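You operate a simulated robot arm through the tools that you are given. There is no shell and no other tool.

Carry out the task below with a simulated robot arm. There is one attempt and no reset: what you move stays moved.

TASK
Set the head height to 176 mm and clear the fault.
Fine: free the orange clamp lever first and clamp it again after; press Reset once; touch no other control.

Only the result counts: the job must be done as asked and must still hold three seconds after the hand-in. Knocking over, shifting, dropping, spilling or breaking anything else fails it.

THE ROBOT
A 7-joint arm with a two-finger parallel gripper, fixed in place. Base frame: the origin is at the foot of the arm, x ahead of it, y to its left, z up. Readings come in mm, rad, newtons and seconds.
With the tool pointing down near the work surface it reaches from about 400 to 900 mm from the base axis. Its first joint turns from -2.496 to 2.496 rad. Payload 3 kg.
The TCP is the grasp point between the finger pads, 30 mm short of the fingertips. In the tool frame z runs along the fingers and y along their closing line. Largest opening 94 mm; finger width 28, thickness 10; the body of the gripper, 50 by 96 mm, starts 55 mm behind the TCP.
Orientation is that of the tool frame in the base frame, as a unit quaternion [x, y, z, w]. With the fingers straight down and closing along the base's y, the tool's x points along the base's -x, its y along +y and its z along -z.

THE INTERFACE
- The arm moves only by the tool servo_tool. Its arguments are lists of equal length, an entry for each row: "hand": the closure, from 0 (fully open) to 1 (shut); "offset": the shift along the tool's x, y, z in mm, a list of three; "rotation": the turn, a rotation vector about the tool's x, y, z in rad, a list of three. In form: {"hand": [hand, ...], "offset": [[x, y, z], ...], "rotation": [[rx, ry, rz], ...]}. A call has 1 to 20 rows; each row shifts and turns the commanded pose from where the row before left it, along the tool's axes as they then stand. A row lasts 0.2 s, in which the tool goes at most 50 mm and 0.15 rad; a call with a longer step from one row to the next is refused whole, and so is a gripper value outside its range. A pose out of reach is approached as far as the arm can. The call stops where the force on the tool passes 90 N (or 10 N more than at its start, if that is more) or the arm is blocked; 0.2 s more then pass. The fingers move at their own pace (about 72 mm/s each) and stop on an object; they squeeze with about 28 N. The grip force told is the motor's: it shows also when the fingers shut on nothing. Time passes only in rows, and 0.2 s behind the last, so rows that do not move let the fingers close. The reply holds the time, the measured pose of the TCP, the force on the tool along the base axes, the opening and the grip force, in the units named above and with some noise, with the torque about the TCP (base axes, N m) and any sound that the robot's microphone picked up, and new pictures: "show" is both (left out), scene, wrist or none.
- Cameras (640 x 400 px; columns grow to the right, rows downward): "scene" is fixed at [219.5, 648.4, 1676.5]; the picture's right is [-0.37, -0.93, 0.00], its down [-0.63, 0.25, -0.74] and it looks along [0.69, -0.27, -0.67] (base axes); focal length 214 px, centre (320, 200). "wrist" rides on the gripper at [76, 14, -103] in the tool frame; the picture's right is [-0.18, 0.98, 0.00], its down [-0.75, -0.14, -0.64] and it looks along [-0.63, -0.12, 0.77] (tool axes); focal length 243 px, centre (320, 200).
- point_at(camera, pixels): for up to 12 pixels [column, row] of the newest picture of that camera ("zoom" is the newest enlarged one), the place [x, y, z] in the base frame of the surface seen there, good to about 2 mm. It takes no simulated time.
- enlarge(camera, box): a new picture of the part [left, top, right, bottom] of that camera's present view, enlarged. It takes no simulated time.
- hand_in(): hands the job in; it is judged then, once.

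Open the gripper and draw the arm clear of the work before you hand the job in, unless the task says otherwise.

The tools are called after ">>>" as a command line: name --argument value ..., lists and objects as JSON in quotes. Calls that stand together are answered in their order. servo_tool: Moves the arm, as the interface text tells. Its arguments: {"type":"object","properties":{"hand":{"type":"array","items":{"type":"number"}},"offset":{"type":"array","items":{"type":"array","items":{"type":"number"}}},"rotation":{"type":"array","items":{"type":"array","items":{"type":"number"}}},"show":{"type":"string","enum":["both","scene","wrist","none"]}},"required":["hand","offset","rotation"]} The other tools are called the same way: point_at (camera, pixels) gives the place of the surface under pixels of a picture; enlarge (camera, box) takes an enlarged picture of a part of a camera's view; hand_in () hands the job in.

At the start:

```text
clock: 0.0
tcp_pos: [448.9, 11.1, 1364.1]
tool_rot: [0.0, 1.0, 0.001, 0.0]
wrist_force: [0.6, 0.6, -0.2]
torque: [-0.01, 0.03, 0.0]
gripper_width: 93.8
finger_force: 0.0
```

scene: 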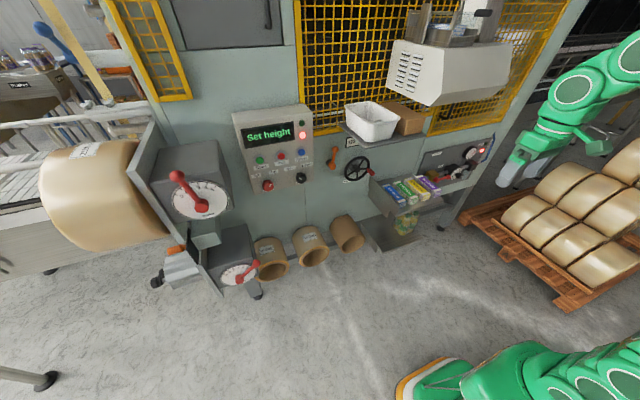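
wrist: 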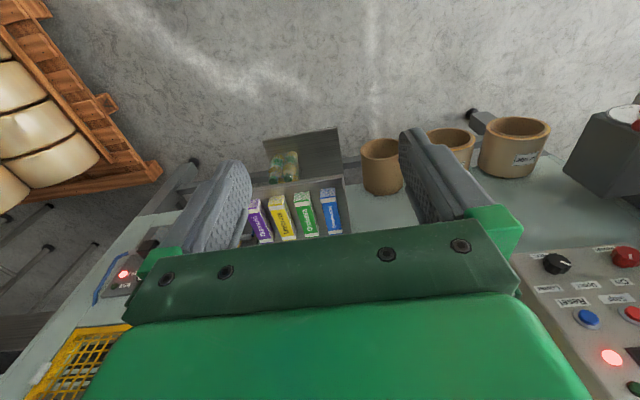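

The scene shows a control panel around (275,150), an orange lever near (333,155), a handwheel at (356,168). I enlarge these to read the labels.

>>> enlarge --camera "scene" --box '[225, 95, 325, 200]'

>>> enlarge --camera "scene" --box '[310, 120, 400, 200]'

>>> enlarge --camera "scene" --box '[400, 125, 510, 200]'

```text
3.81 times, centred on (275, 148) of scene
```

zoom: 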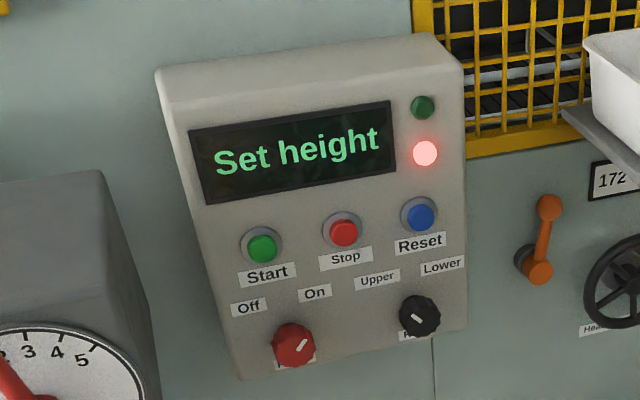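

```text
5.00 times, centred on (355, 160) of scene
```

zoom: 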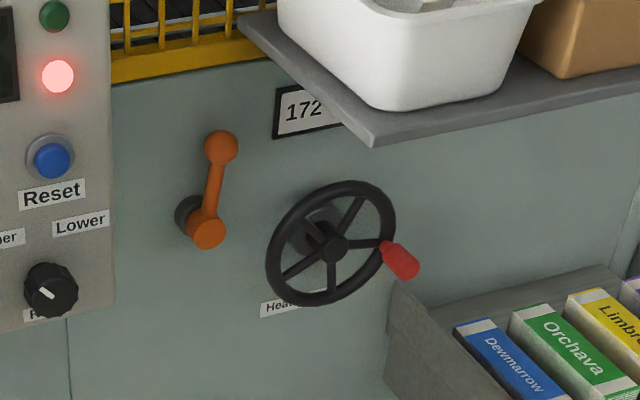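

```text
5.33 times, centred on (455, 162) of scene
```

zoom: 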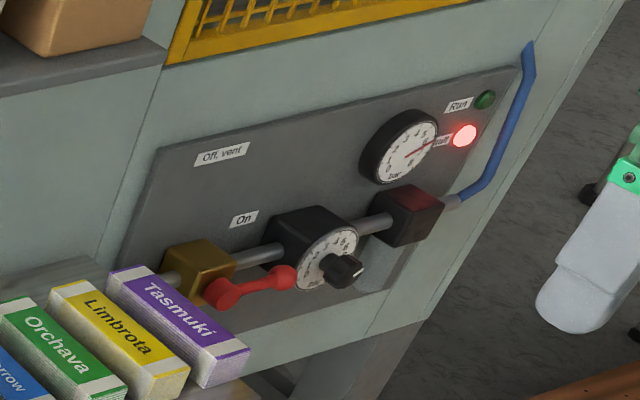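

Height counter shows 172. I get a zoom of the lever/wheel region and measure positions.

>>> enlarge --camera "scene" --box '[310, 120, 400, 200]'

>>> point_at --camera "zoom" --pixels '[[221, 147], [207, 233], [213, 190], [187, 215], [333, 248], [402, 261], [352, 190], [315, 298], [270, 270], [301, 110], [160, 280], [235, 280]]'

>>> point_at --camera "scene" --pixels '[[282, 156], [302, 155], [302, 135], [240, 115], [304, 107], [262, 160], [300, 177], [268, 184], [365, 135], [350, 130], [385, 140], [345, 210]]'

```text
5.00 times, centred on (355, 160) of scene
```

zoom: 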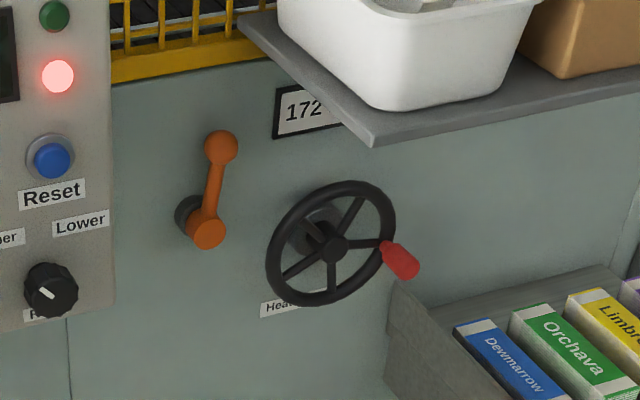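

```text
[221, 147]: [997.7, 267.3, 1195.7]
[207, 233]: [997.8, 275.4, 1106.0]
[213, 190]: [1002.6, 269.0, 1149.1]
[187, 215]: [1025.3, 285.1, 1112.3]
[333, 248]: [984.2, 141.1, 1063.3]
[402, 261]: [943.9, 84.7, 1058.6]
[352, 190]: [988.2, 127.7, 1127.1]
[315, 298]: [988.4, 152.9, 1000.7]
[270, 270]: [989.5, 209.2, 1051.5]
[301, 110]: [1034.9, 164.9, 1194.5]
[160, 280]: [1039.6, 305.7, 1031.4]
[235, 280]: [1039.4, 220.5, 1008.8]
```

```text
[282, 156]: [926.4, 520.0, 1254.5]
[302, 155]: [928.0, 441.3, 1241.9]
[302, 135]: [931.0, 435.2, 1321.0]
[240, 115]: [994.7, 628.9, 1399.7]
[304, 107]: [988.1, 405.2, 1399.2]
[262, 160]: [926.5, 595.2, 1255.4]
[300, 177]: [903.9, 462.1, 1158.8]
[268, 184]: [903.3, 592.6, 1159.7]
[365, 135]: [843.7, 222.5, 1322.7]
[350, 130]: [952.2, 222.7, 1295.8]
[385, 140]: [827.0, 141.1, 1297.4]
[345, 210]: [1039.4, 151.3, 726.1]
```

Wall is at x≈1039, lever pivot ~(998,275,1106) with its knob at (998,267,1196), wheel hub ~(984,141,1063) with red handle at (944,85,1058), Reset at zoom earlier. I turn the tool gradually from down to facing the panel (+x), while moving a bit forward and left.

>>> servo_tool --hand '[0, 0, 0, 0, 0, 0, 0, 0, 0, 0, 0]' --offset '[[-10, 10, 0], [-9.9, 10, 1.42], [-9.6, 10, 2.82], [-9.1, 10, 4.15], [-8.4, 10, 5.41], [-7.56, 10, 6.55], [-6.55, 10, 7.56], [-5.4, 10, 8.4], [-4.16, 10, 9.1], [-2.82, 10, 9.6], [-1.42, 10, 9.9]]' --rotation '[[0, -0.1428, 0], [0, -0.1428, 0], [0, -0.1428, 0], [0, -0.1428, 0], [0, -0.1428, 0], [0, -0.1428, 0], [0, -0.1428, 0], [0, -0.1428, 0], [0, -0.1428, 0], [0, -0.1428, 0], [0, -0.1428, 0]]'

```text
clock: 2.1
tcp_pos: [531.4, 140.8, 1361.5]
tool_rot: [0.035, 0.809, 0.156, 0.566]
wrist_force: [0.6, 0.5, -0.3]
torque: [0.03, -0.02, 0.01]
gripper_width: 93.9
finger_force: 0.1
stopped in row 10: the arm was blocked; the commanded pose is now the measured one
```

scene: 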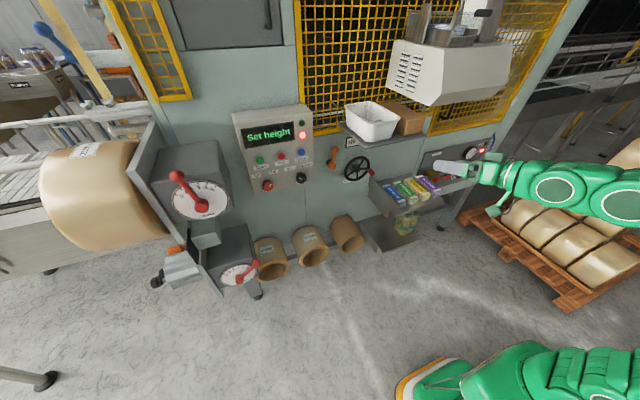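
wrist: 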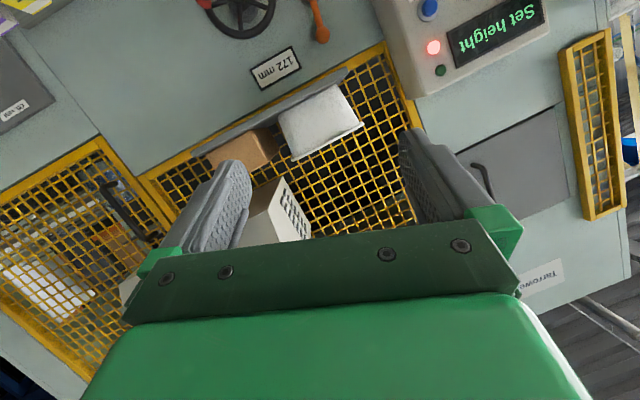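

The arm hit a joint limit with the tool partly turned; the wrist view shows "172 mm", the lever at (317,25), and the wheel top (240,10), inverted. I measure shelf and lever geometry before moving on.

>>> enlarge --camera "wrist" --box '[190, 0, 370, 113]'

>>> point_at --camera "wrist" --pixels '[[346, 72], [340, 80], [275, 118], [195, 155], [320, 38], [313, 3], [428, 8], [361, 125], [315, 95], [290, 158], [275, 68], [418, 95]]'

>>> point_at --camera "scene" --pixels '[[358, 123], [383, 148], [343, 137], [384, 147], [430, 136], [345, 108], [372, 142], [392, 122], [378, 183], [388, 215], [370, 176], [302, 155]]'

```text
3.54 times, centred on (280, 56) of wrist
```

zoom: 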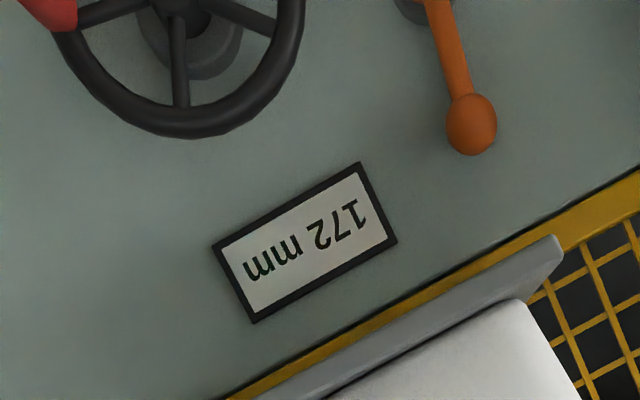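

```text
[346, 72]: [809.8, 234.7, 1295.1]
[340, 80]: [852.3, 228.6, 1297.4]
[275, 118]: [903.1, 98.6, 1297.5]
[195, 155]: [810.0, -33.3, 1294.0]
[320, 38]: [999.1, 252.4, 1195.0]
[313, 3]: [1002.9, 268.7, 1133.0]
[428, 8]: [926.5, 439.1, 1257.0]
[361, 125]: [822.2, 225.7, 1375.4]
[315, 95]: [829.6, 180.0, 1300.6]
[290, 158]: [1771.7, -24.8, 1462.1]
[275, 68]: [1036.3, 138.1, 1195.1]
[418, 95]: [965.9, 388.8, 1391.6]
```

```text
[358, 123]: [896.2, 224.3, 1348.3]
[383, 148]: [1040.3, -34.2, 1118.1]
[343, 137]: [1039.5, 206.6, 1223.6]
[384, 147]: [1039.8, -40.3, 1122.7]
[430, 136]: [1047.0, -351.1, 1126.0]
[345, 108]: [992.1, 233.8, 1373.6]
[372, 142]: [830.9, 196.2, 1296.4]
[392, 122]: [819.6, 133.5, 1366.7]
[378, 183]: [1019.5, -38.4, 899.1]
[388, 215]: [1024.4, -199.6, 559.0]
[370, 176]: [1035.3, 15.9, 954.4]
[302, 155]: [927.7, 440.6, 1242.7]
```

Shelf spans y −33…235, x 810…1039, z≈1285–1297, so the lever knob is below and just left of it. I move forward and down to about (700,230,1200), then correct the orientation to face +x.

>>> servo_tool --hand '[0, 0, 0, 0, 0, 0, 0, 0, 0, 0]' --offset '[[17.7, 2.9, 37.6], [17.7, 2.9, 37.6], [17.7, 2.9, 37.6], [17.7, 2.9, 37.6], [17.7, 2.9, 37.6], [17.7, 2.9, 37.6], [0, 0, 0], [0, 0, 0], [0, 0, 0], [0, 0, 0]]' --rotation '[[0, 0, 0], [0, 0, 0], [0, 0, 0], [0, 0, 0], [0, 0, 0], [0, 0, 0], [0.0433, -0.0868, -0.0683], [0.0433, -0.0868, -0.0683], [0.0433, -0.0868, -0.0683], [0.0433, -0.0868, -0.0683]]'

```text
clock: 4.3
tcp_pos: [701.4, 226.7, 1203.0]
tool_rot: [-0.002, 0.705, -0.005, 0.71]
wrist_force: [-0.6, -0.3, -0.2]
torque: [0.02, 0.0, 0.0]
gripper_width: 94.2
finger_force: 0.0
```

scene: 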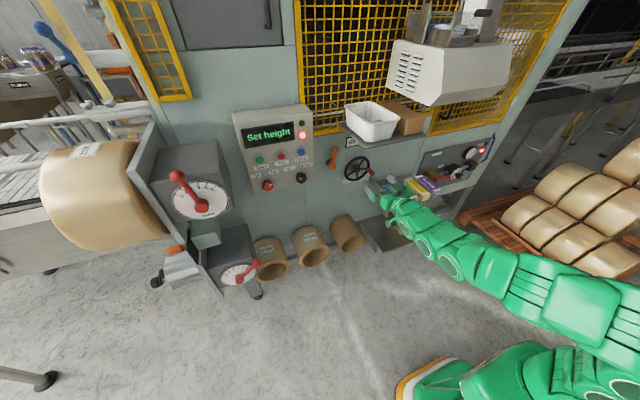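
wrist: 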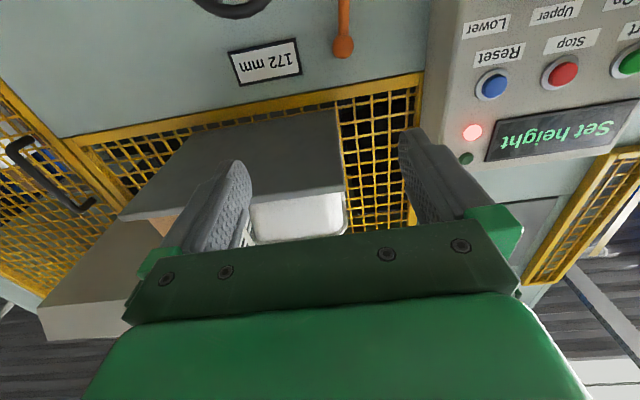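

Now the tool faces the panel (tool x = down, y = left, z = forward). I lower 130 mm to see the lever and wheel better with the wrist camera.

>>> servo_tool --hand '[0, 0, 0]' --offset '[[44, 0, 0], [44, 0, 0], [44, 0, 0]]' --rotation '[[0, 0, 0], [0, 0, 0], [0, 0, 0]]'

>>> enlarge --camera "wrist" --box '[160, 0, 440, 175]'

```text
clock: 5.1
tcp_pos: [704.1, 229.1, 1069.7]
tool_rot: [-0.002, 0.705, -0.004, 0.709]
wrist_force: [-0.4, 0.3, 0.6]
torque: [-0.01, 0.0, 0.0]
gripper_width: 93.9
finger_force: 0.1
```

scene: 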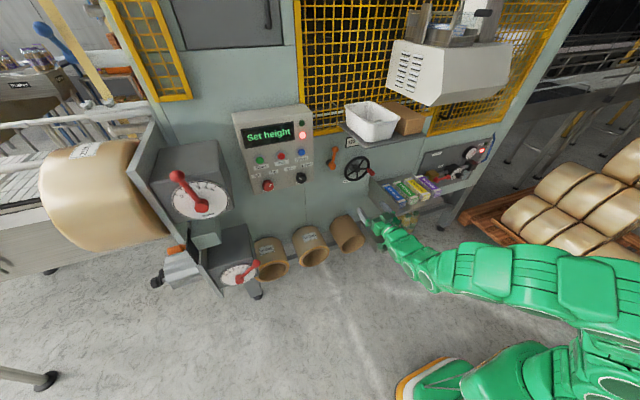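
wrist: 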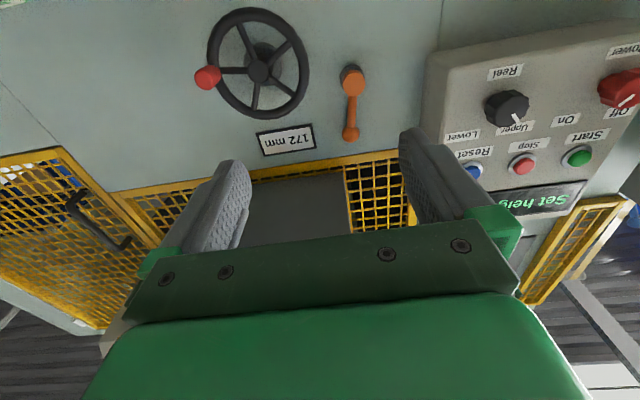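

```text
2.29 times, centred on (300, 88) of wrist
```

zoom: 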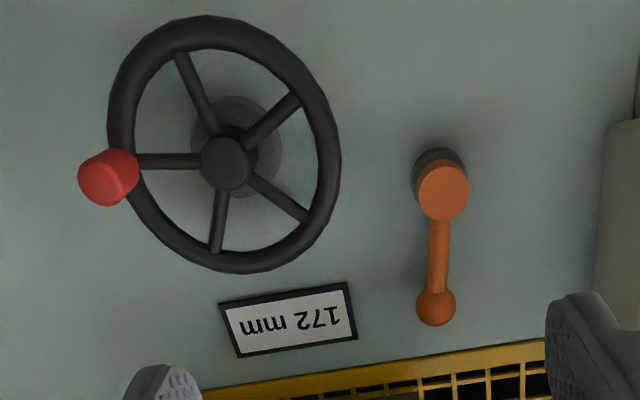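

I measure lever and wheel points in the zoomed wrist view.

>>> point_at --camera "zoom" --pixels '[[443, 192], [438, 250], [436, 308], [420, 306], [452, 306], [420, 180], [226, 163], [109, 178], [85, 178], [110, 160], [215, 260], [330, 160]]'

>>> point_at --camera "zoom" --pixels '[[132, 120], [190, 40], [320, 90], [105, 200], [130, 185], [440, 325], [430, 250], [449, 250], [200, 60], [620, 200], [210, 30], [165, 161]]'

```text
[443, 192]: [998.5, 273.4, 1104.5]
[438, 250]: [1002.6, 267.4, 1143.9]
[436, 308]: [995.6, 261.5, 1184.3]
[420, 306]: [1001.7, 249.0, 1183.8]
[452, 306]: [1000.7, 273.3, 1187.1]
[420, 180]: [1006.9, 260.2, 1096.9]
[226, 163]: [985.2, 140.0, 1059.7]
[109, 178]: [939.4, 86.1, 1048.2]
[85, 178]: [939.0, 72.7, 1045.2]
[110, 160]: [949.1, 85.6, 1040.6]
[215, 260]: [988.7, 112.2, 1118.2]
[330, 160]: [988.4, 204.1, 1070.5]
```

```text
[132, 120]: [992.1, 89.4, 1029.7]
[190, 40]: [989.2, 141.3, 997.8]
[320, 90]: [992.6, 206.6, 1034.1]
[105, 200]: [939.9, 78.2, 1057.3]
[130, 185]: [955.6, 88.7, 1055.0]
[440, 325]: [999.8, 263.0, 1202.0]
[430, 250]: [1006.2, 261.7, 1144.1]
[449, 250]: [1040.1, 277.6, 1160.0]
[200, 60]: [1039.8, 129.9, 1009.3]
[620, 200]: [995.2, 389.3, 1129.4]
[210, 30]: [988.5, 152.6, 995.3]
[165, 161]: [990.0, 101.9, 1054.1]
```

Lever pivot is (≈1000,272,1105) and knob centre (≈1007,261,1191). I move to just ahead of the knob, at x≈900, gripper open.

>>> servo_tool --hand '[0, 0, 0, 0, 0, 0]' --offset '[[-18.8, 5.4, 32.7], [-18.8, 5.4, 32.7], [-18.8, 5.4, 32.7], [-18.8, 5.4, 32.7], [-18.8, 5.4, 32.7], [-18.8, 5.4, 32.7]]' --rotation '[[0, 0, 0], [0, 0, 0], [0, 0, 0], [0, 0, 0], [0, 0, 0], [0, 0, 0]]'

```text
clock: 6.5
tcp_pos: [898.4, 258.4, 1182.5]
tool_rot: [-0.001, 0.706, -0.004, 0.708]
wrist_force: [0.6, 0.4, -0.1]
torque: [-0.02, 0.01, -0.03]
gripper_width: 94.2
finger_force: 0.0
```

scene: 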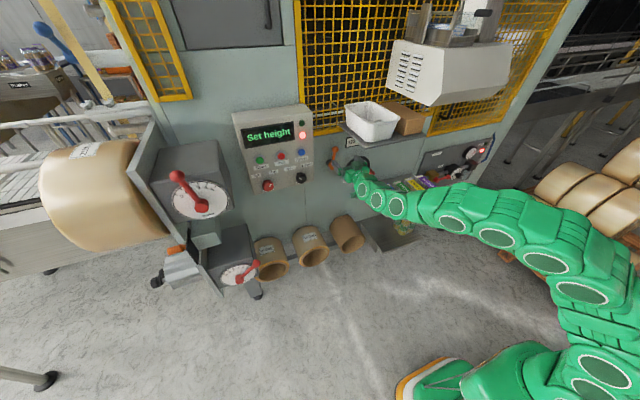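
wrist: 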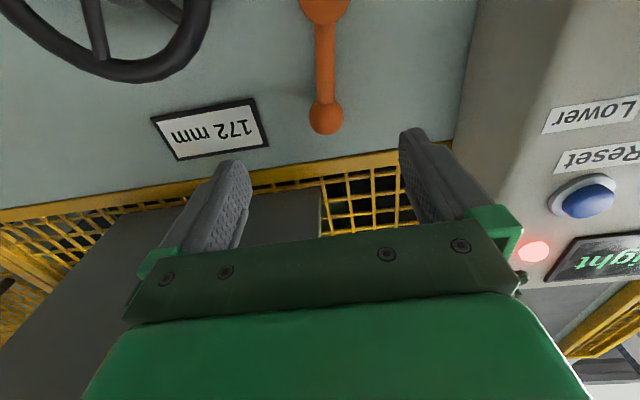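

The lever knob at (326,118) lies between the fingers. I partly close and advance to x≈996 so the pads straddle the knob.

>>> servo_tool --hand '[0.4, 0.4, 0.4, 0.4]' --offset '[[0, 3, 0], [0, 0, 33], [0, 0, 33], [0, 0, 31]]' --rotation '[[0, 0, 0], [0, 0, 0], [0, 0, 0], [0, 0, 0]]'

>>> enlarge --camera "wrist" --box '[200, 60, 460, 222]'

```text
clock: 7.5
tcp_pos: [994.3, 259.6, 1184.9]
tool_rot: [-0.001, 0.706, -0.005, 0.708]
wrist_force: [-0.3, -0.2, 0.1]
torque: [0.01, -0.03, 0.02]
gripper_width: 56.4
finger_force: 0.1
```

scene: 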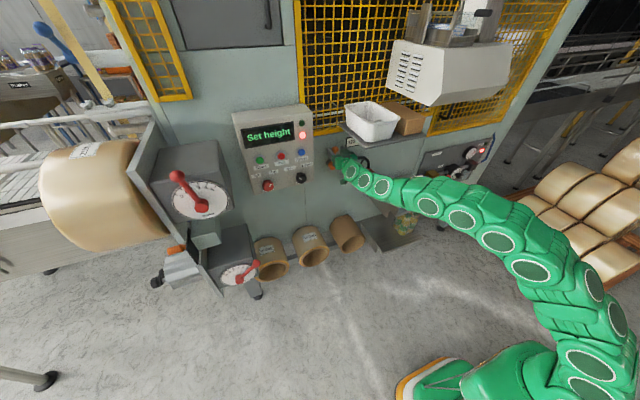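
wrist: 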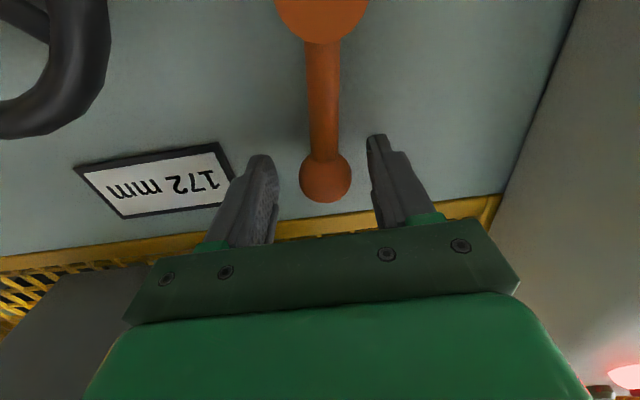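

```text
2.46 times, centred on (330, 141) of wrist
```

zoom: 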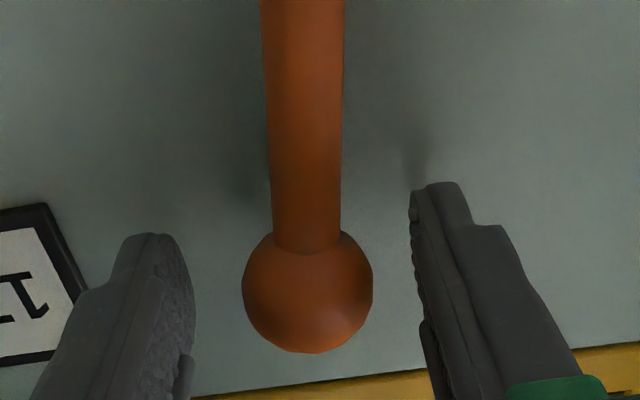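

The knob is centred between the pads at (326,180). I close the gripper on it.

>>> servo_tool --hand '[1, 1, 1]' --offset '[[0, 0, 0], [0, 0, 0], [0, 0, 0]]' --rotation '[[0, 0, 0], [0, 0, 0], [0, 0, 0]]' --show "wrist"

```text
clock: 8.3
tcp_pos: [993.3, 262.7, 1184.2]
tool_rot: [-0.004, 0.706, -0.004, 0.708]
wrist_force: [6.7, 16.6, 1.7]
torque: [-0.02, 0.29, 0.31]
gripper_width: 31.5
finger_force: 44.6
```

wrist: 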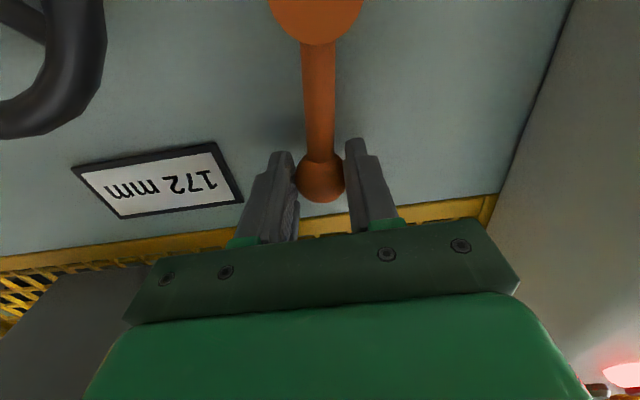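

Gripped (opening 31.5 mm). I try a small turn of the lever to the left (knob toward +y, counter-clockwise) and watch the force.

>>> servo_tool --hand '[1, 1, 1]' --offset '[[-0.5, 6.3, 0], [-0.5, 6.3, 0], [-0.5, 6.3, 0]]' --rotation '[[0, 0, -0.08], [0, 0, -0.08], [0, 0, -0.08]]'

```text
clock: 9.1
tcp_pos: [995.5, 279.5, 1184.6]
tool_rot: [-0.085, 0.7, -0.091, 0.704]
wrist_force: [28.6, 1.9, 15.2]
torque: [0.11, -0.27, 0.12]
gripper_width: 31.5
finger_force: 45.2
```

scene: 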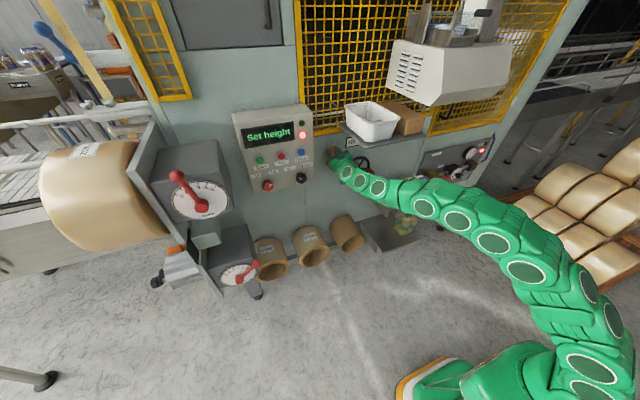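
wrist: 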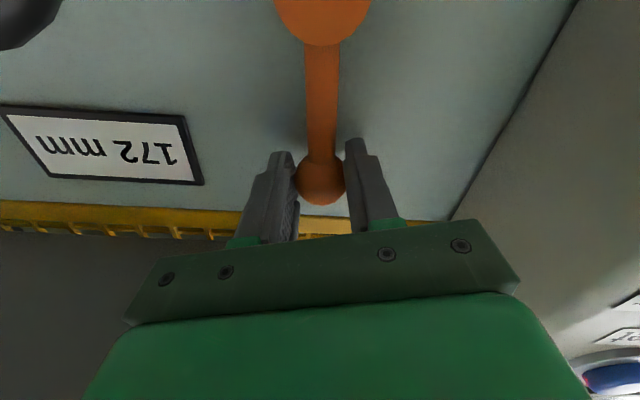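

The lever follows easily (y force ~2 N). I continue the turn left by 0.4 rad.

>>> servo_tool --hand '[1, 1, 1, 1]' --offset '[[-0.5, 7.9, -0.5], [-0.5, 7.9, 0], [-0.5, 7.9, 0], [-0.5, 7.9, 0]]' --rotation '[[0, 0, -0.1], [0, 0, -0.1], [0, 0, -0.1], [0, 0, -0.1]]'

```text
clock: 10.1
tcp_pos: [994.9, 311.8, 1174.4]
tool_rot: [-0.224, 0.669, -0.227, 0.672]
wrist_force: [19.1, 12.4, 25.1]
torque: [0.0, -0.34, 0.27]
gripper_width: 31.2
finger_force: 45.0
```

scene: 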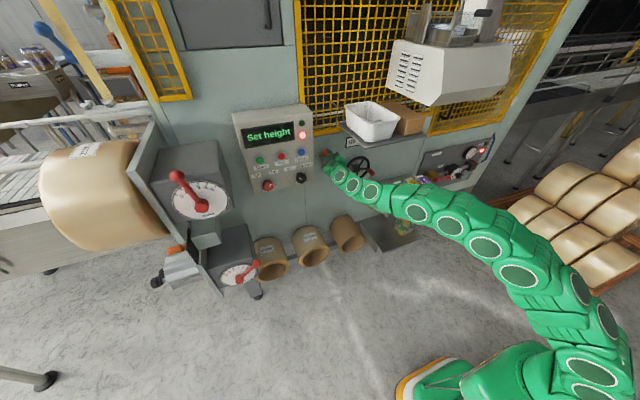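
wrist: 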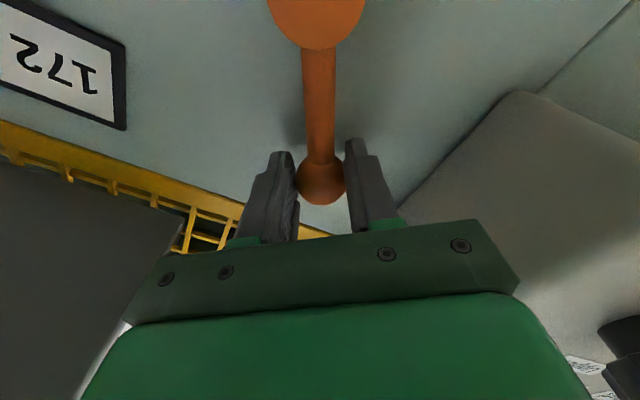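

Still turning smoothly (about 0.65 rad so far). I continue, with a small outward correction for the radial force.

>>> servo_tool --hand '[1, 1, 1, 1]' --offset '[[-1.5, 7.9, 1], [-1.5, 7.9, 1], [-0.5, 7.9, 0], [-0.5, 7.9, 0]]' --rotation '[[0, 0, -0.1], [0, 0, -0.1], [0, 0, -0.1], [0, 0, -0.1]]'

```text
clock: 11.1
tcp_pos: [994.6, 335.9, 1153.5]
tool_rot: [-0.353, 0.612, -0.355, 0.613]
wrist_force: [-27.5, 2.7, 8.6]
torque: [0.27, -0.32, 0.2]
gripper_width: 31.4
finger_force: 45.0
```

scene: 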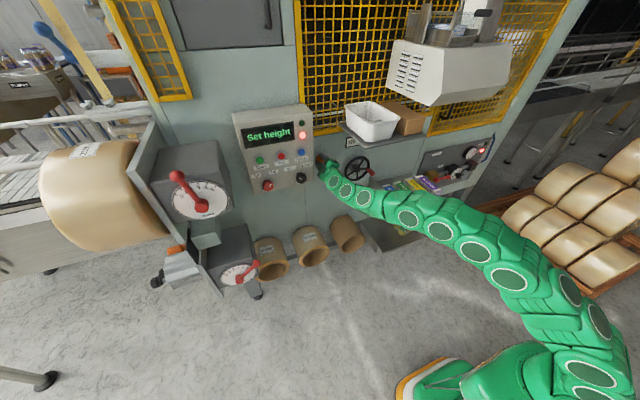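
wrist: 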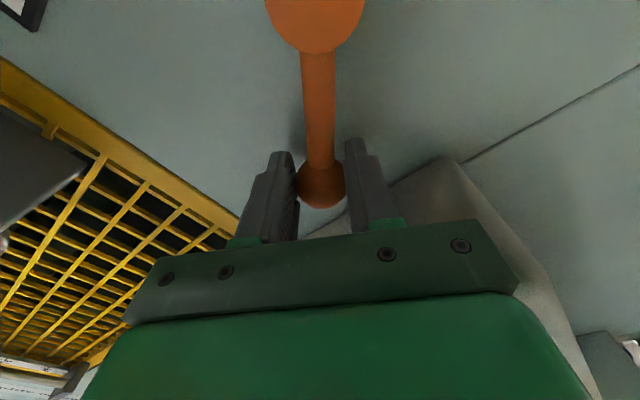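

Rotation is about 60° now, lever at ~53° left of vertical. I check clearance to the panel's right face before turning further.

>>> enlarge --camera "scene" --box '[270, 100, 380, 210]'

>>> point_at --camera "zoom" --pixels '[[190, 350], [215, 120], [225, 250], [150, 130], [170, 250], [180, 320], [120, 440], [270, 330], [255, 440], [215, 300]]'

```text
3.64 times, centred on (325, 155) of scene
```

zoom: 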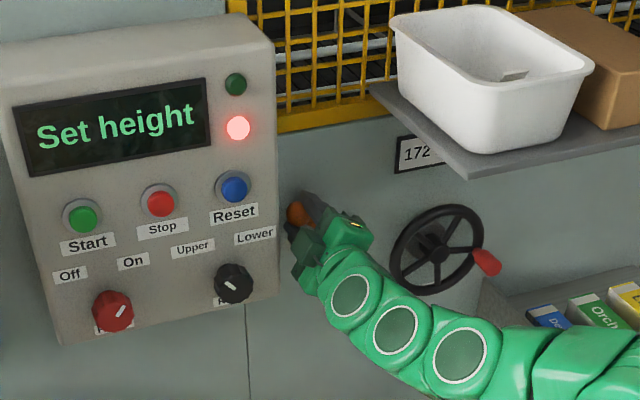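

```text
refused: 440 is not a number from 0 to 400
```

I re-query with valid pixel rows to get panel face and edge positions.

>>> point_at --camera "zoom" --pixels '[[272, 290], [265, 60], [262, 200], [250, 270], [200, 310], [233, 186], [217, 190], [237, 83], [298, 215], [300, 270], [320, 240], [233, 283]]'

```text
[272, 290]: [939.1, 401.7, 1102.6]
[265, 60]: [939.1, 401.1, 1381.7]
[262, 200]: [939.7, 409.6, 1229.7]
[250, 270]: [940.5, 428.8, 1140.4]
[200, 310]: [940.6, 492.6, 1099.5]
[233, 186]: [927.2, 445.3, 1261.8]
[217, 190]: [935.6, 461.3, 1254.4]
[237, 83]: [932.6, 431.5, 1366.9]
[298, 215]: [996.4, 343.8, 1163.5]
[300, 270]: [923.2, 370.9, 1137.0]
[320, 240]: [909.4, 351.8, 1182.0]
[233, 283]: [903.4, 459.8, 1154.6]
```

Panel front is x≈940 and its right edge y≈400; the gripper body edge is at y≈371, so there is room. I continue turning the lever.

>>> servo_tool --hand '[1, 1, 1]' --offset '[[-0.5, 7.9, -1], [-0.5, 7.9, 0], [-0.5, 7.9, 0]]' --rotation '[[0, 0, -0.1], [0, 0, -0.1], [0, 0, -0.1]]'

```text
clock: 11.7
tcp_pos: [997.5, 333.5, 1154.8]
tool_rot: [-0.4, 0.572, -0.423, 0.578]
wrist_force: [-23.7, -7.2, 14.6]
torque: [1.09, -0.16, -0.47]
gripper_width: 31.8
finger_force: 45.0
stopped in row 3: the force on the tool passed its limit at 98 N (the readings are from after the stop); the commanded pose is now the measured one
```

scene: 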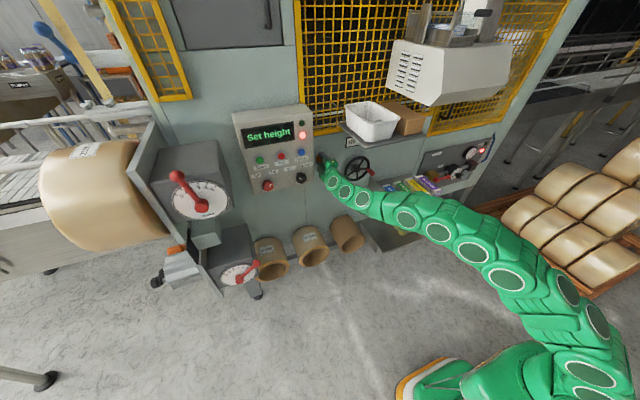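
wrist: 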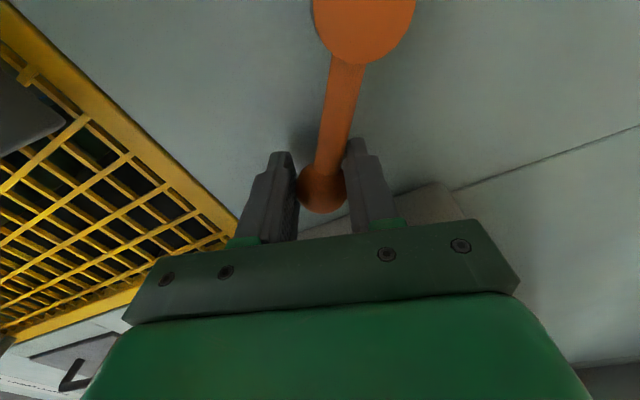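

The lever reached its stop about 1.0 rad left of its starting position. I open the fingers and back straight off.

>>> servo_tool --hand '[0.4, 0.4, 0.4, 0.4, 0.4, 0.4]' --offset '[[0, 0, 0], [0, 0, 0], [0, 0, -30], [0, 0, -40], [0, 0, -40], [0, 0, -40]]' --rotation '[[0, 0, 0], [0, 0, 0], [0, 0, 0], [0, 0, 0], [0, 0, 0], [0, 0, 0]]'

```text
clock: 13.1
tcp_pos: [850.0, 337.5, 1151.4]
tool_rot: [-0.401, 0.572, -0.423, 0.577]
wrist_force: [0.4, 0.9, -0.3]
torque: [0.01, -0.02, -0.04]
gripper_width: 56.5
finger_force: 0.1
```

scene: 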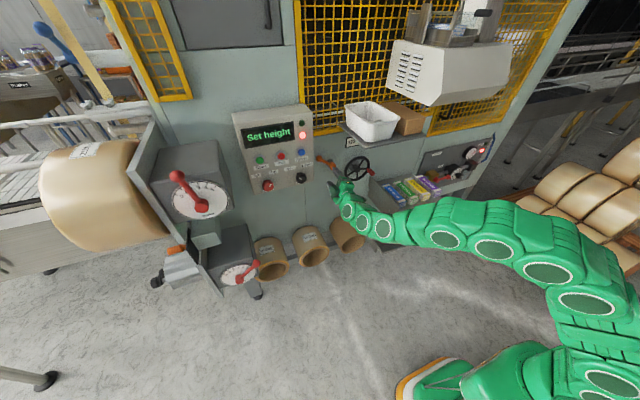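
wrist: 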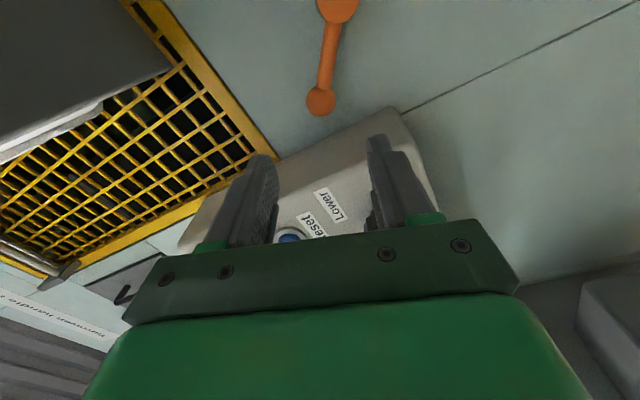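

I measure where the lever now rests.

>>> point_at --camera "wrist" --pixels '[[321, 101], [338, 8], [330, 60], [312, 100], [332, 102]]'

>>> enlarge --camera "scene" --box '[300, 120, 400, 200]'

```text
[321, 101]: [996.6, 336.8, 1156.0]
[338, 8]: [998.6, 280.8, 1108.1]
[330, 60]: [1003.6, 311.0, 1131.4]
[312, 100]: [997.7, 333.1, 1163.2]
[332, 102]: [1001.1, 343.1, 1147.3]
```

```text
5.00 times, centred on (350, 160) of scene
```

zoom: 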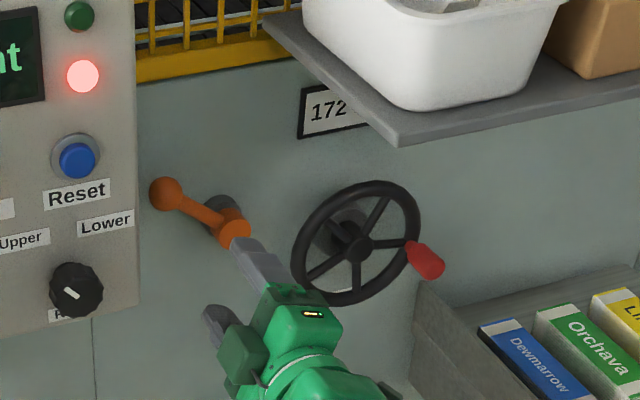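

Lever rests at about 52° left (knob (1007,338,1156)). Before approaching the wheel handle I check the tray and boxes below it.

>>> point_at --camera "zoom" --pixels '[[500, 325], [560, 350], [620, 300], [430, 290], [470, 340], [420, 330], [600, 270], [425, 260], [412, 245], [440, 272], [360, 250], [340, 298]]'

>>> point_at --camera "scene" --pixels '[[394, 187], [406, 206], [400, 214], [415, 195], [434, 190], [440, 186], [393, 200], [372, 180], [445, 195], [425, 178], [410, 172], [470, 172]]'

```text
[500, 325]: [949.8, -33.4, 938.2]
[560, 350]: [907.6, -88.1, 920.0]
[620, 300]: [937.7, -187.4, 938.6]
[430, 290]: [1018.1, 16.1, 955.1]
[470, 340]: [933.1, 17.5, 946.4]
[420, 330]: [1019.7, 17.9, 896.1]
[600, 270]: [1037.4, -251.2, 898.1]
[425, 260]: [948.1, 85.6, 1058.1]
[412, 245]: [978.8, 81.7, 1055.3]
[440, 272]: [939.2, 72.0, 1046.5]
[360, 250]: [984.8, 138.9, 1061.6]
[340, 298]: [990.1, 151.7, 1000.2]
```

```text
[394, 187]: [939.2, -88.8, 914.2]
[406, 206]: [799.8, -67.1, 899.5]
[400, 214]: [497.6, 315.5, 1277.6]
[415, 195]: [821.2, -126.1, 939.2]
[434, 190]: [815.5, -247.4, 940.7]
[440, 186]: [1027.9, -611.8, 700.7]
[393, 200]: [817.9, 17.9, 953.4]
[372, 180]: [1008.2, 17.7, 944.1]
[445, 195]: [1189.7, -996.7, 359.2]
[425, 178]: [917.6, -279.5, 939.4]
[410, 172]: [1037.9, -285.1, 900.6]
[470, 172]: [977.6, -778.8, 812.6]
```

Tray wall top is z≈955 at y≈18, so the wheel (y 74–206, z 995–1126) is clear of it. I roll the tool back upright and shift to in front of the red handle at about (870,81,1049).

>>> servo_tool --hand '[0.4, 0.4, 0.4, 0.4, 0.4, 0.4, 0.4, 0.4, 0.4, 0.4, 0.4, 0.4, 0.4, 0.4, 0.4, 0.4]' --offset '[[0, 0, 0], [0, 0, 0], [0, 0, 0], [0, 0, 0], [0, 0, 0], [0, 0, 0], [0, 0, 0], [0, 0, 0], [0, 0, 0], [14.6, -36.6, 2.9], [14.6, -36.6, 2.9], [14.6, -36.6, 2.9], [14.6, -36.6, 2.9], [14.6, -36.6, 2.9], [14.6, -36.6, 2.9], [14.6, -36.6, 2.9]]' --rotation '[[-0.0037, 0.0009, 0.1382], [-0.0037, 0.0009, 0.1382], [-0.0037, 0.0009, 0.1382], [-0.0037, 0.0009, 0.1382], [-0.0037, 0.0009, 0.1382], [-0.0037, 0.0009, 0.1382], [-0.0037, 0.0009, 0.1382], [-0.0037, 0.0009, 0.1382], [-0.0037, 0.0009, 0.1382], [0, 0, 0], [0, 0, 0], [0, 0, 0], [0, 0, 0], [0, 0, 0], [0, 0, 0], [0, 0, 0]]'

```text
clock: 16.5
tcp_pos: [871.9, 81.8, 1047.8]
tool_rot: [-0.001, 0.707, 0.0, 0.707]
wrist_force: [-0.3, 0.1, 0.3]
torque: [0.0, 0.02, 0.0]
gripper_width: 56.5
finger_force: 0.0
```

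scene: 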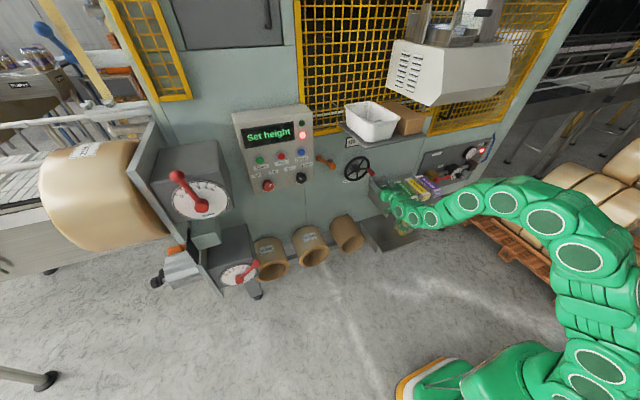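
wrist: 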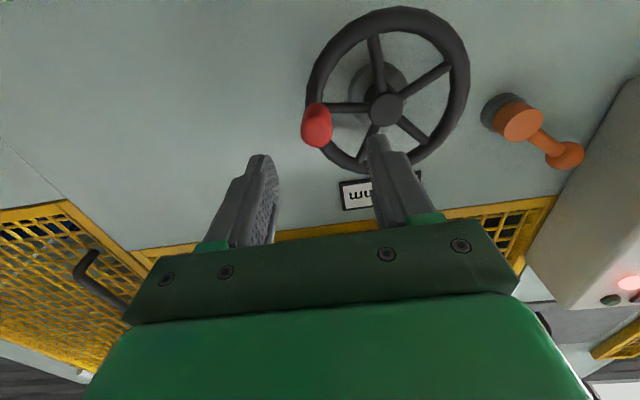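

The handle is at (317,125) in the wrist view. I measure it and the wheel precisely.

>>> enlarge --camera "wrist" --box '[260, 0, 500, 150]'

>>> point_at --camera "wrist" --pixels '[[317, 130], [304, 126], [331, 126], [317, 108], [317, 145], [386, 110], [397, 12], [463, 80], [355, 170], [310, 85], [430, 15], [325, 138]]'

```text
2.67 times, centred on (380, 75) of wrist
```

zoom: 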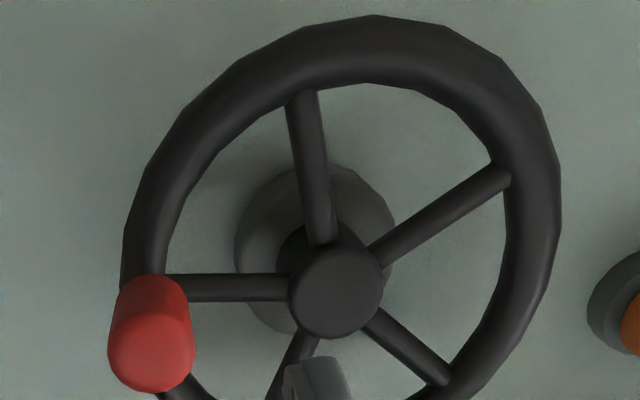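

```text
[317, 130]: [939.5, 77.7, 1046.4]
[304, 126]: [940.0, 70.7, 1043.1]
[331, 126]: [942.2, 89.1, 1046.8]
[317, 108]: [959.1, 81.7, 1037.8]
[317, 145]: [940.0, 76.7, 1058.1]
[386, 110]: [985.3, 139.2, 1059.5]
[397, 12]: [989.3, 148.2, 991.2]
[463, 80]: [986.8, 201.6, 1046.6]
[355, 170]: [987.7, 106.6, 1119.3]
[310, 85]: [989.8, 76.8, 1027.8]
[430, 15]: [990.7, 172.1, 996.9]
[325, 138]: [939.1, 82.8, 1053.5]
```

Handle centre is about (79.5, 1050) in y,z with hub at (140,1060). I advance to x≈946 and close on it.

>>> servo_tool --hand '[0.4, 0.4, 0.4, 1, 1, 1]' --offset '[[-1.7, -2.0, 25], [0, 0, 25], [0, 0, 25], [0, 0, 0], [0, 0, 0], [0, 0, 0]]' --rotation '[[0, 0, 0], [0, 0, 0], [0, 0, 0], [0, 0, 0], [0, 0, 0], [0, 0, 0]]'

```text
clock: 17.9
tcp_pos: [946.1, 78.6, 1046.6]
tool_rot: [0.0, 0.708, -0.001, 0.706]
wrist_force: [9.3, -5.9, -5.5]
torque: [-0.17, -0.26, 0.02]
gripper_width: 25.0
finger_force: 45.4
```

scene: 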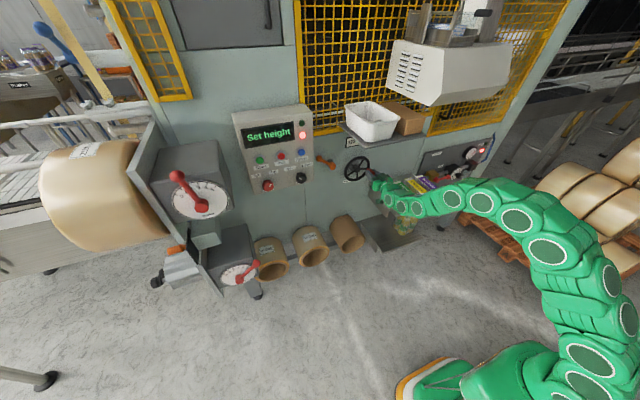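
wrist: 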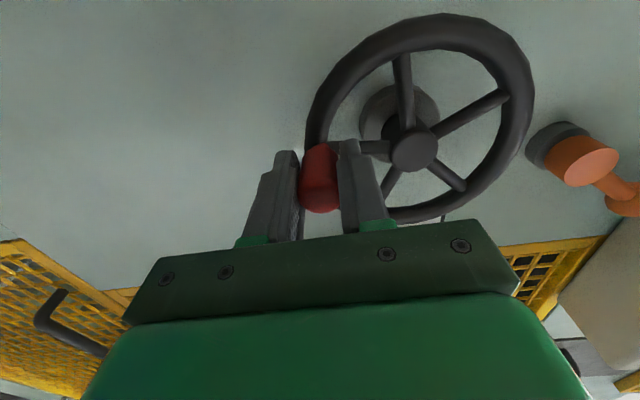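

Handle gripped (25 mm). I test a small clockwise turn (about 17°, handle moving down) and then read the height display.

>>> servo_tool --hand '[1, 1, 1]' --offset '[[5.9, 2.0, 0], [6.1, 2.3, 0], [5.4, 2.7, 0]]' --rotation '[[0, 0, 0], [0, 0, 0], [0, 0, 0]]'

>>> enlarge --camera "scene" --box '[320, 120, 400, 170]'

```text
clock: 18.7
tcp_pos: [944.5, 83.8, 1030.9]
tool_rot: [0.0, 0.709, 0.0, 0.705]
wrist_force: [7.2, -20.9, -1.3]
torque: [0.43, 0.18, -0.04]
gripper_width: 25.2
finger_force: 45.1
```

scene: 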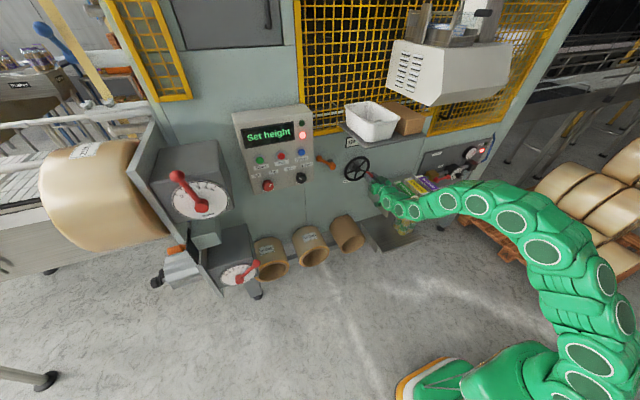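
wrist: 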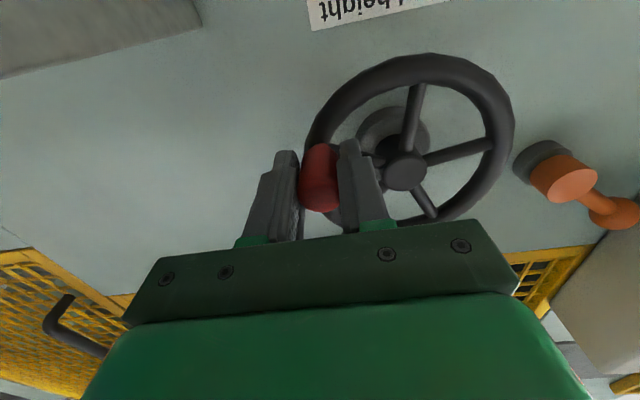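

```text
8.00 times, centred on (360, 145) of scene
```

zoom: 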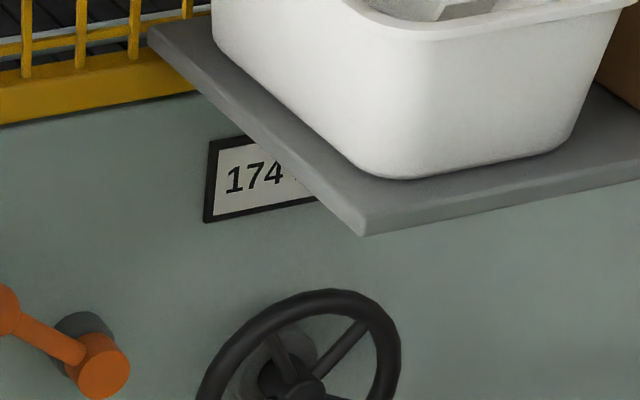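

The display now reads 174, so clockwise raises it, roughly 8° per mm. I advance in small steps, reading the display after each.

>>> servo_tool --hand '[1, 1]' --offset '[[4.1, 2.6, 0], [0, 0, 0]]' --rotation '[[0, 0, 0], [0, 0, 0]]' --show "none"

>>> enlarge --camera "scene" --box '[340, 130, 372, 150]'

```text
clock: 19.3
tcp_pos: [945.8, 86.4, 1026.1]
tool_rot: [0.001, 0.709, -0.001, 0.705]
wrist_force: [15.7, -30.7, -4.8]
torque: [0.67, -0.25, -0.14]
gripper_width: 25.4
finger_force: 44.8
```

```text
16.00 times, centred on (356, 140) of scene
```

zoom: 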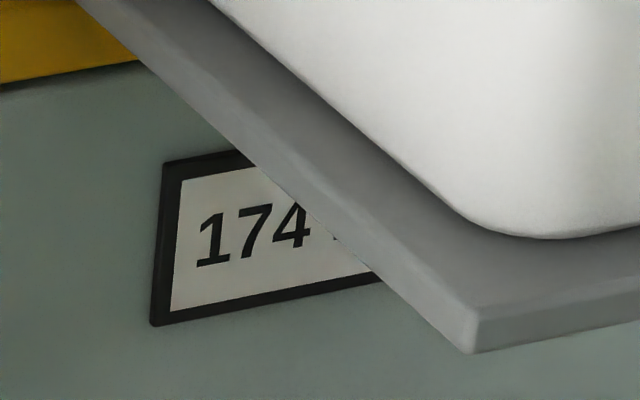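

Still 174; lateral force −31 N suggests I'm pulling slightly inward, so I step mostly downward next.

>>> servo_tool --hand '[1, 1]' --offset '[[4.5, 0.0, -1], [0, 0, 0]]' --rotation '[[0, 0, 0], [0, 0, 0]]' --show "none"

>>> enlarge --camera "scene" --box '[340, 130, 372, 150]'

```text
clock: 19.9
tcp_pos: [943.6, 89.5, 1021.2]
tool_rot: [-0.001, 0.708, -0.001, 0.706]
wrist_force: [26.1, -15.9, -9.0]
torque: [0.17, -0.3, 0.02]
gripper_width: 25.5
finger_force: 45.1
```

```text
16.00 times, centred on (356, 140) of scene
```

zoom: 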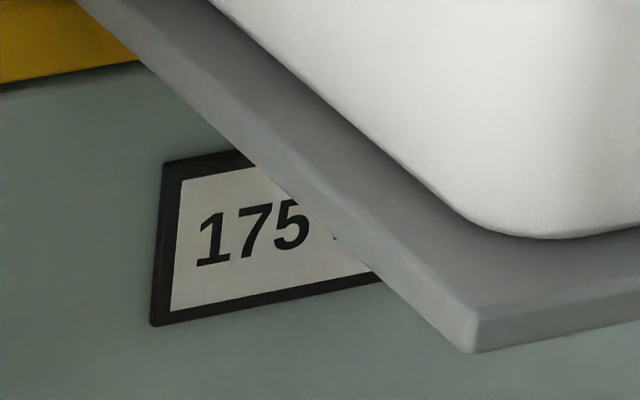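

Now 175. I continue with another small clockwise step.

>>> servo_tool --hand '[1, 1]' --offset '[[4.0, 2.0, 1], [0, 0, 0]]' --rotation '[[0, 0, 0], [0, 0, 0]]' --show "none"

>>> enlarge --camera "scene" --box '[340, 130, 372, 150]'

```text
clock: 20.5
tcp_pos: [942.6, 91.8, 1017.2]
tool_rot: [-0.002, 0.708, 0.0, 0.706]
wrist_force: [-29.9, -7.4, -3.6]
torque: [0.12, -0.2, 0.05]
gripper_width: 25.4
finger_force: 45.2
```

```text
16.00 times, centred on (356, 140) of scene
```

zoom: 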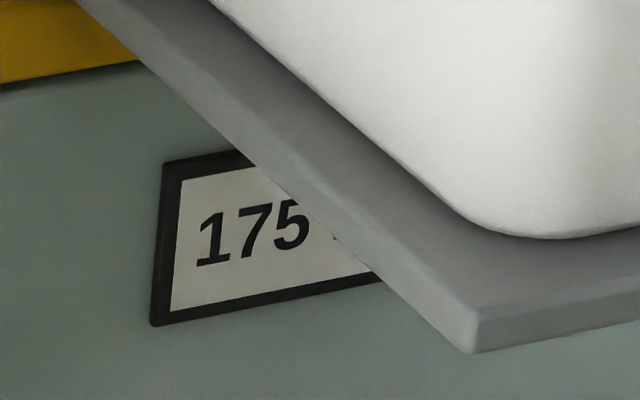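

Still 175 at α≈−41.6°. Another small step.

>>> servo_tool --hand '[1, 1]' --offset '[[3.2, 2.6, -0.7], [0, 0, 0]]' --rotation '[[0, 0, 0], [0, 0, 0]]' --show "none"

>>> enlarge --camera "scene" --box '[340, 130, 372, 150]'

```text
clock: 21.1
tcp_pos: [943.3, 93.0, 1016.4]
tool_rot: [-0.001, 0.707, -0.001, 0.707]
wrist_force: [32.0, -3.0, 0.6]
torque: [0.02, -0.15, 0.02]
gripper_width: 25.2
finger_force: 44.9
```

```text
16.00 times, centred on (356, 140) of scene
```

zoom: 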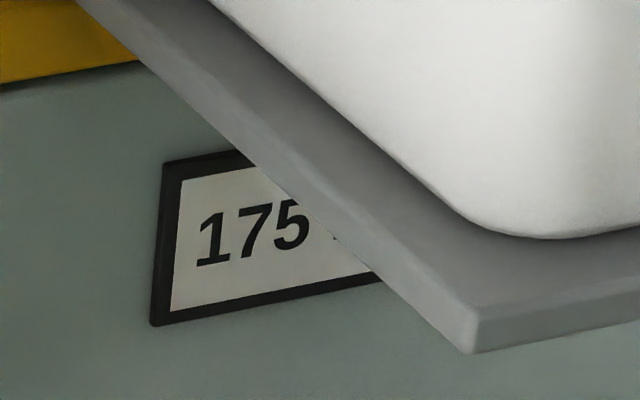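

Still 175 at α≈−43°. Another step along the arc.

>>> servo_tool --hand '[1, 1]' --offset '[[2.8, 2.7, 0], [0, 0, 0]]' --rotation '[[0, 0, 0], [0, 0, 0]]' --show "none"

>>> enlarge --camera "scene" --box '[340, 130, 372, 150]'

```text
clock: 21.7
tcp_pos: [942.5, 95.7, 1014.3]
tool_rot: [-0.002, 0.707, 0.001, 0.707]
wrist_force: [19.7, 0.7, 10.6]
torque: [0.4, -0.45, -0.12]
gripper_width: 25.0
finger_force: 44.8
```

```text
16.00 times, centred on (356, 140) of scene
```

zoom: 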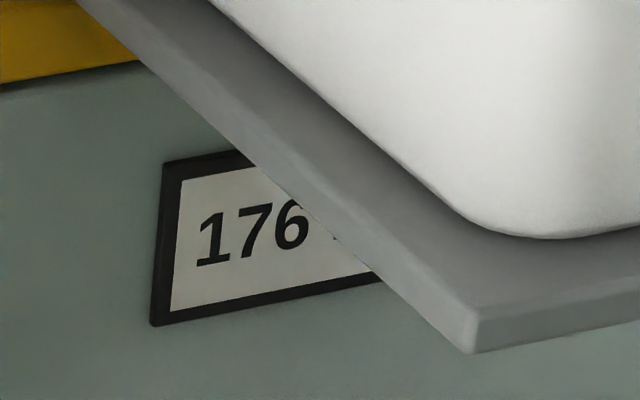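

Display shows 176, just after flipping (α≈−46°; at ~9°/mm the centre of 176 is about −48.5°). I move ~2.5° further to centre it.

>>> servo_tool --hand '[1, 1]' --offset '[[2.1, 2.1, 0], [0, 0, 0]]' --rotation '[[0, 0, 0], [0, 0, 0]]' --show "none"

>>> enlarge --camera "scene" --box '[340, 130, 372, 150]'

```text
clock: 22.3
tcp_pos: [942.4, 98.0, 1012.5]
tool_rot: [0.0, 0.707, -0.001, 0.707]
wrist_force: [7.7, 2.9, 21.8]
torque: [0.64, -0.36, -0.11]
gripper_width: 25.2
finger_force: 44.6
```

```text
16.00 times, centred on (356, 140) of scene
```

zoom: 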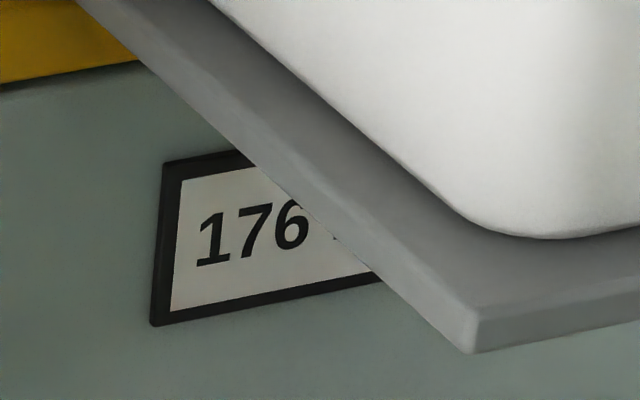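

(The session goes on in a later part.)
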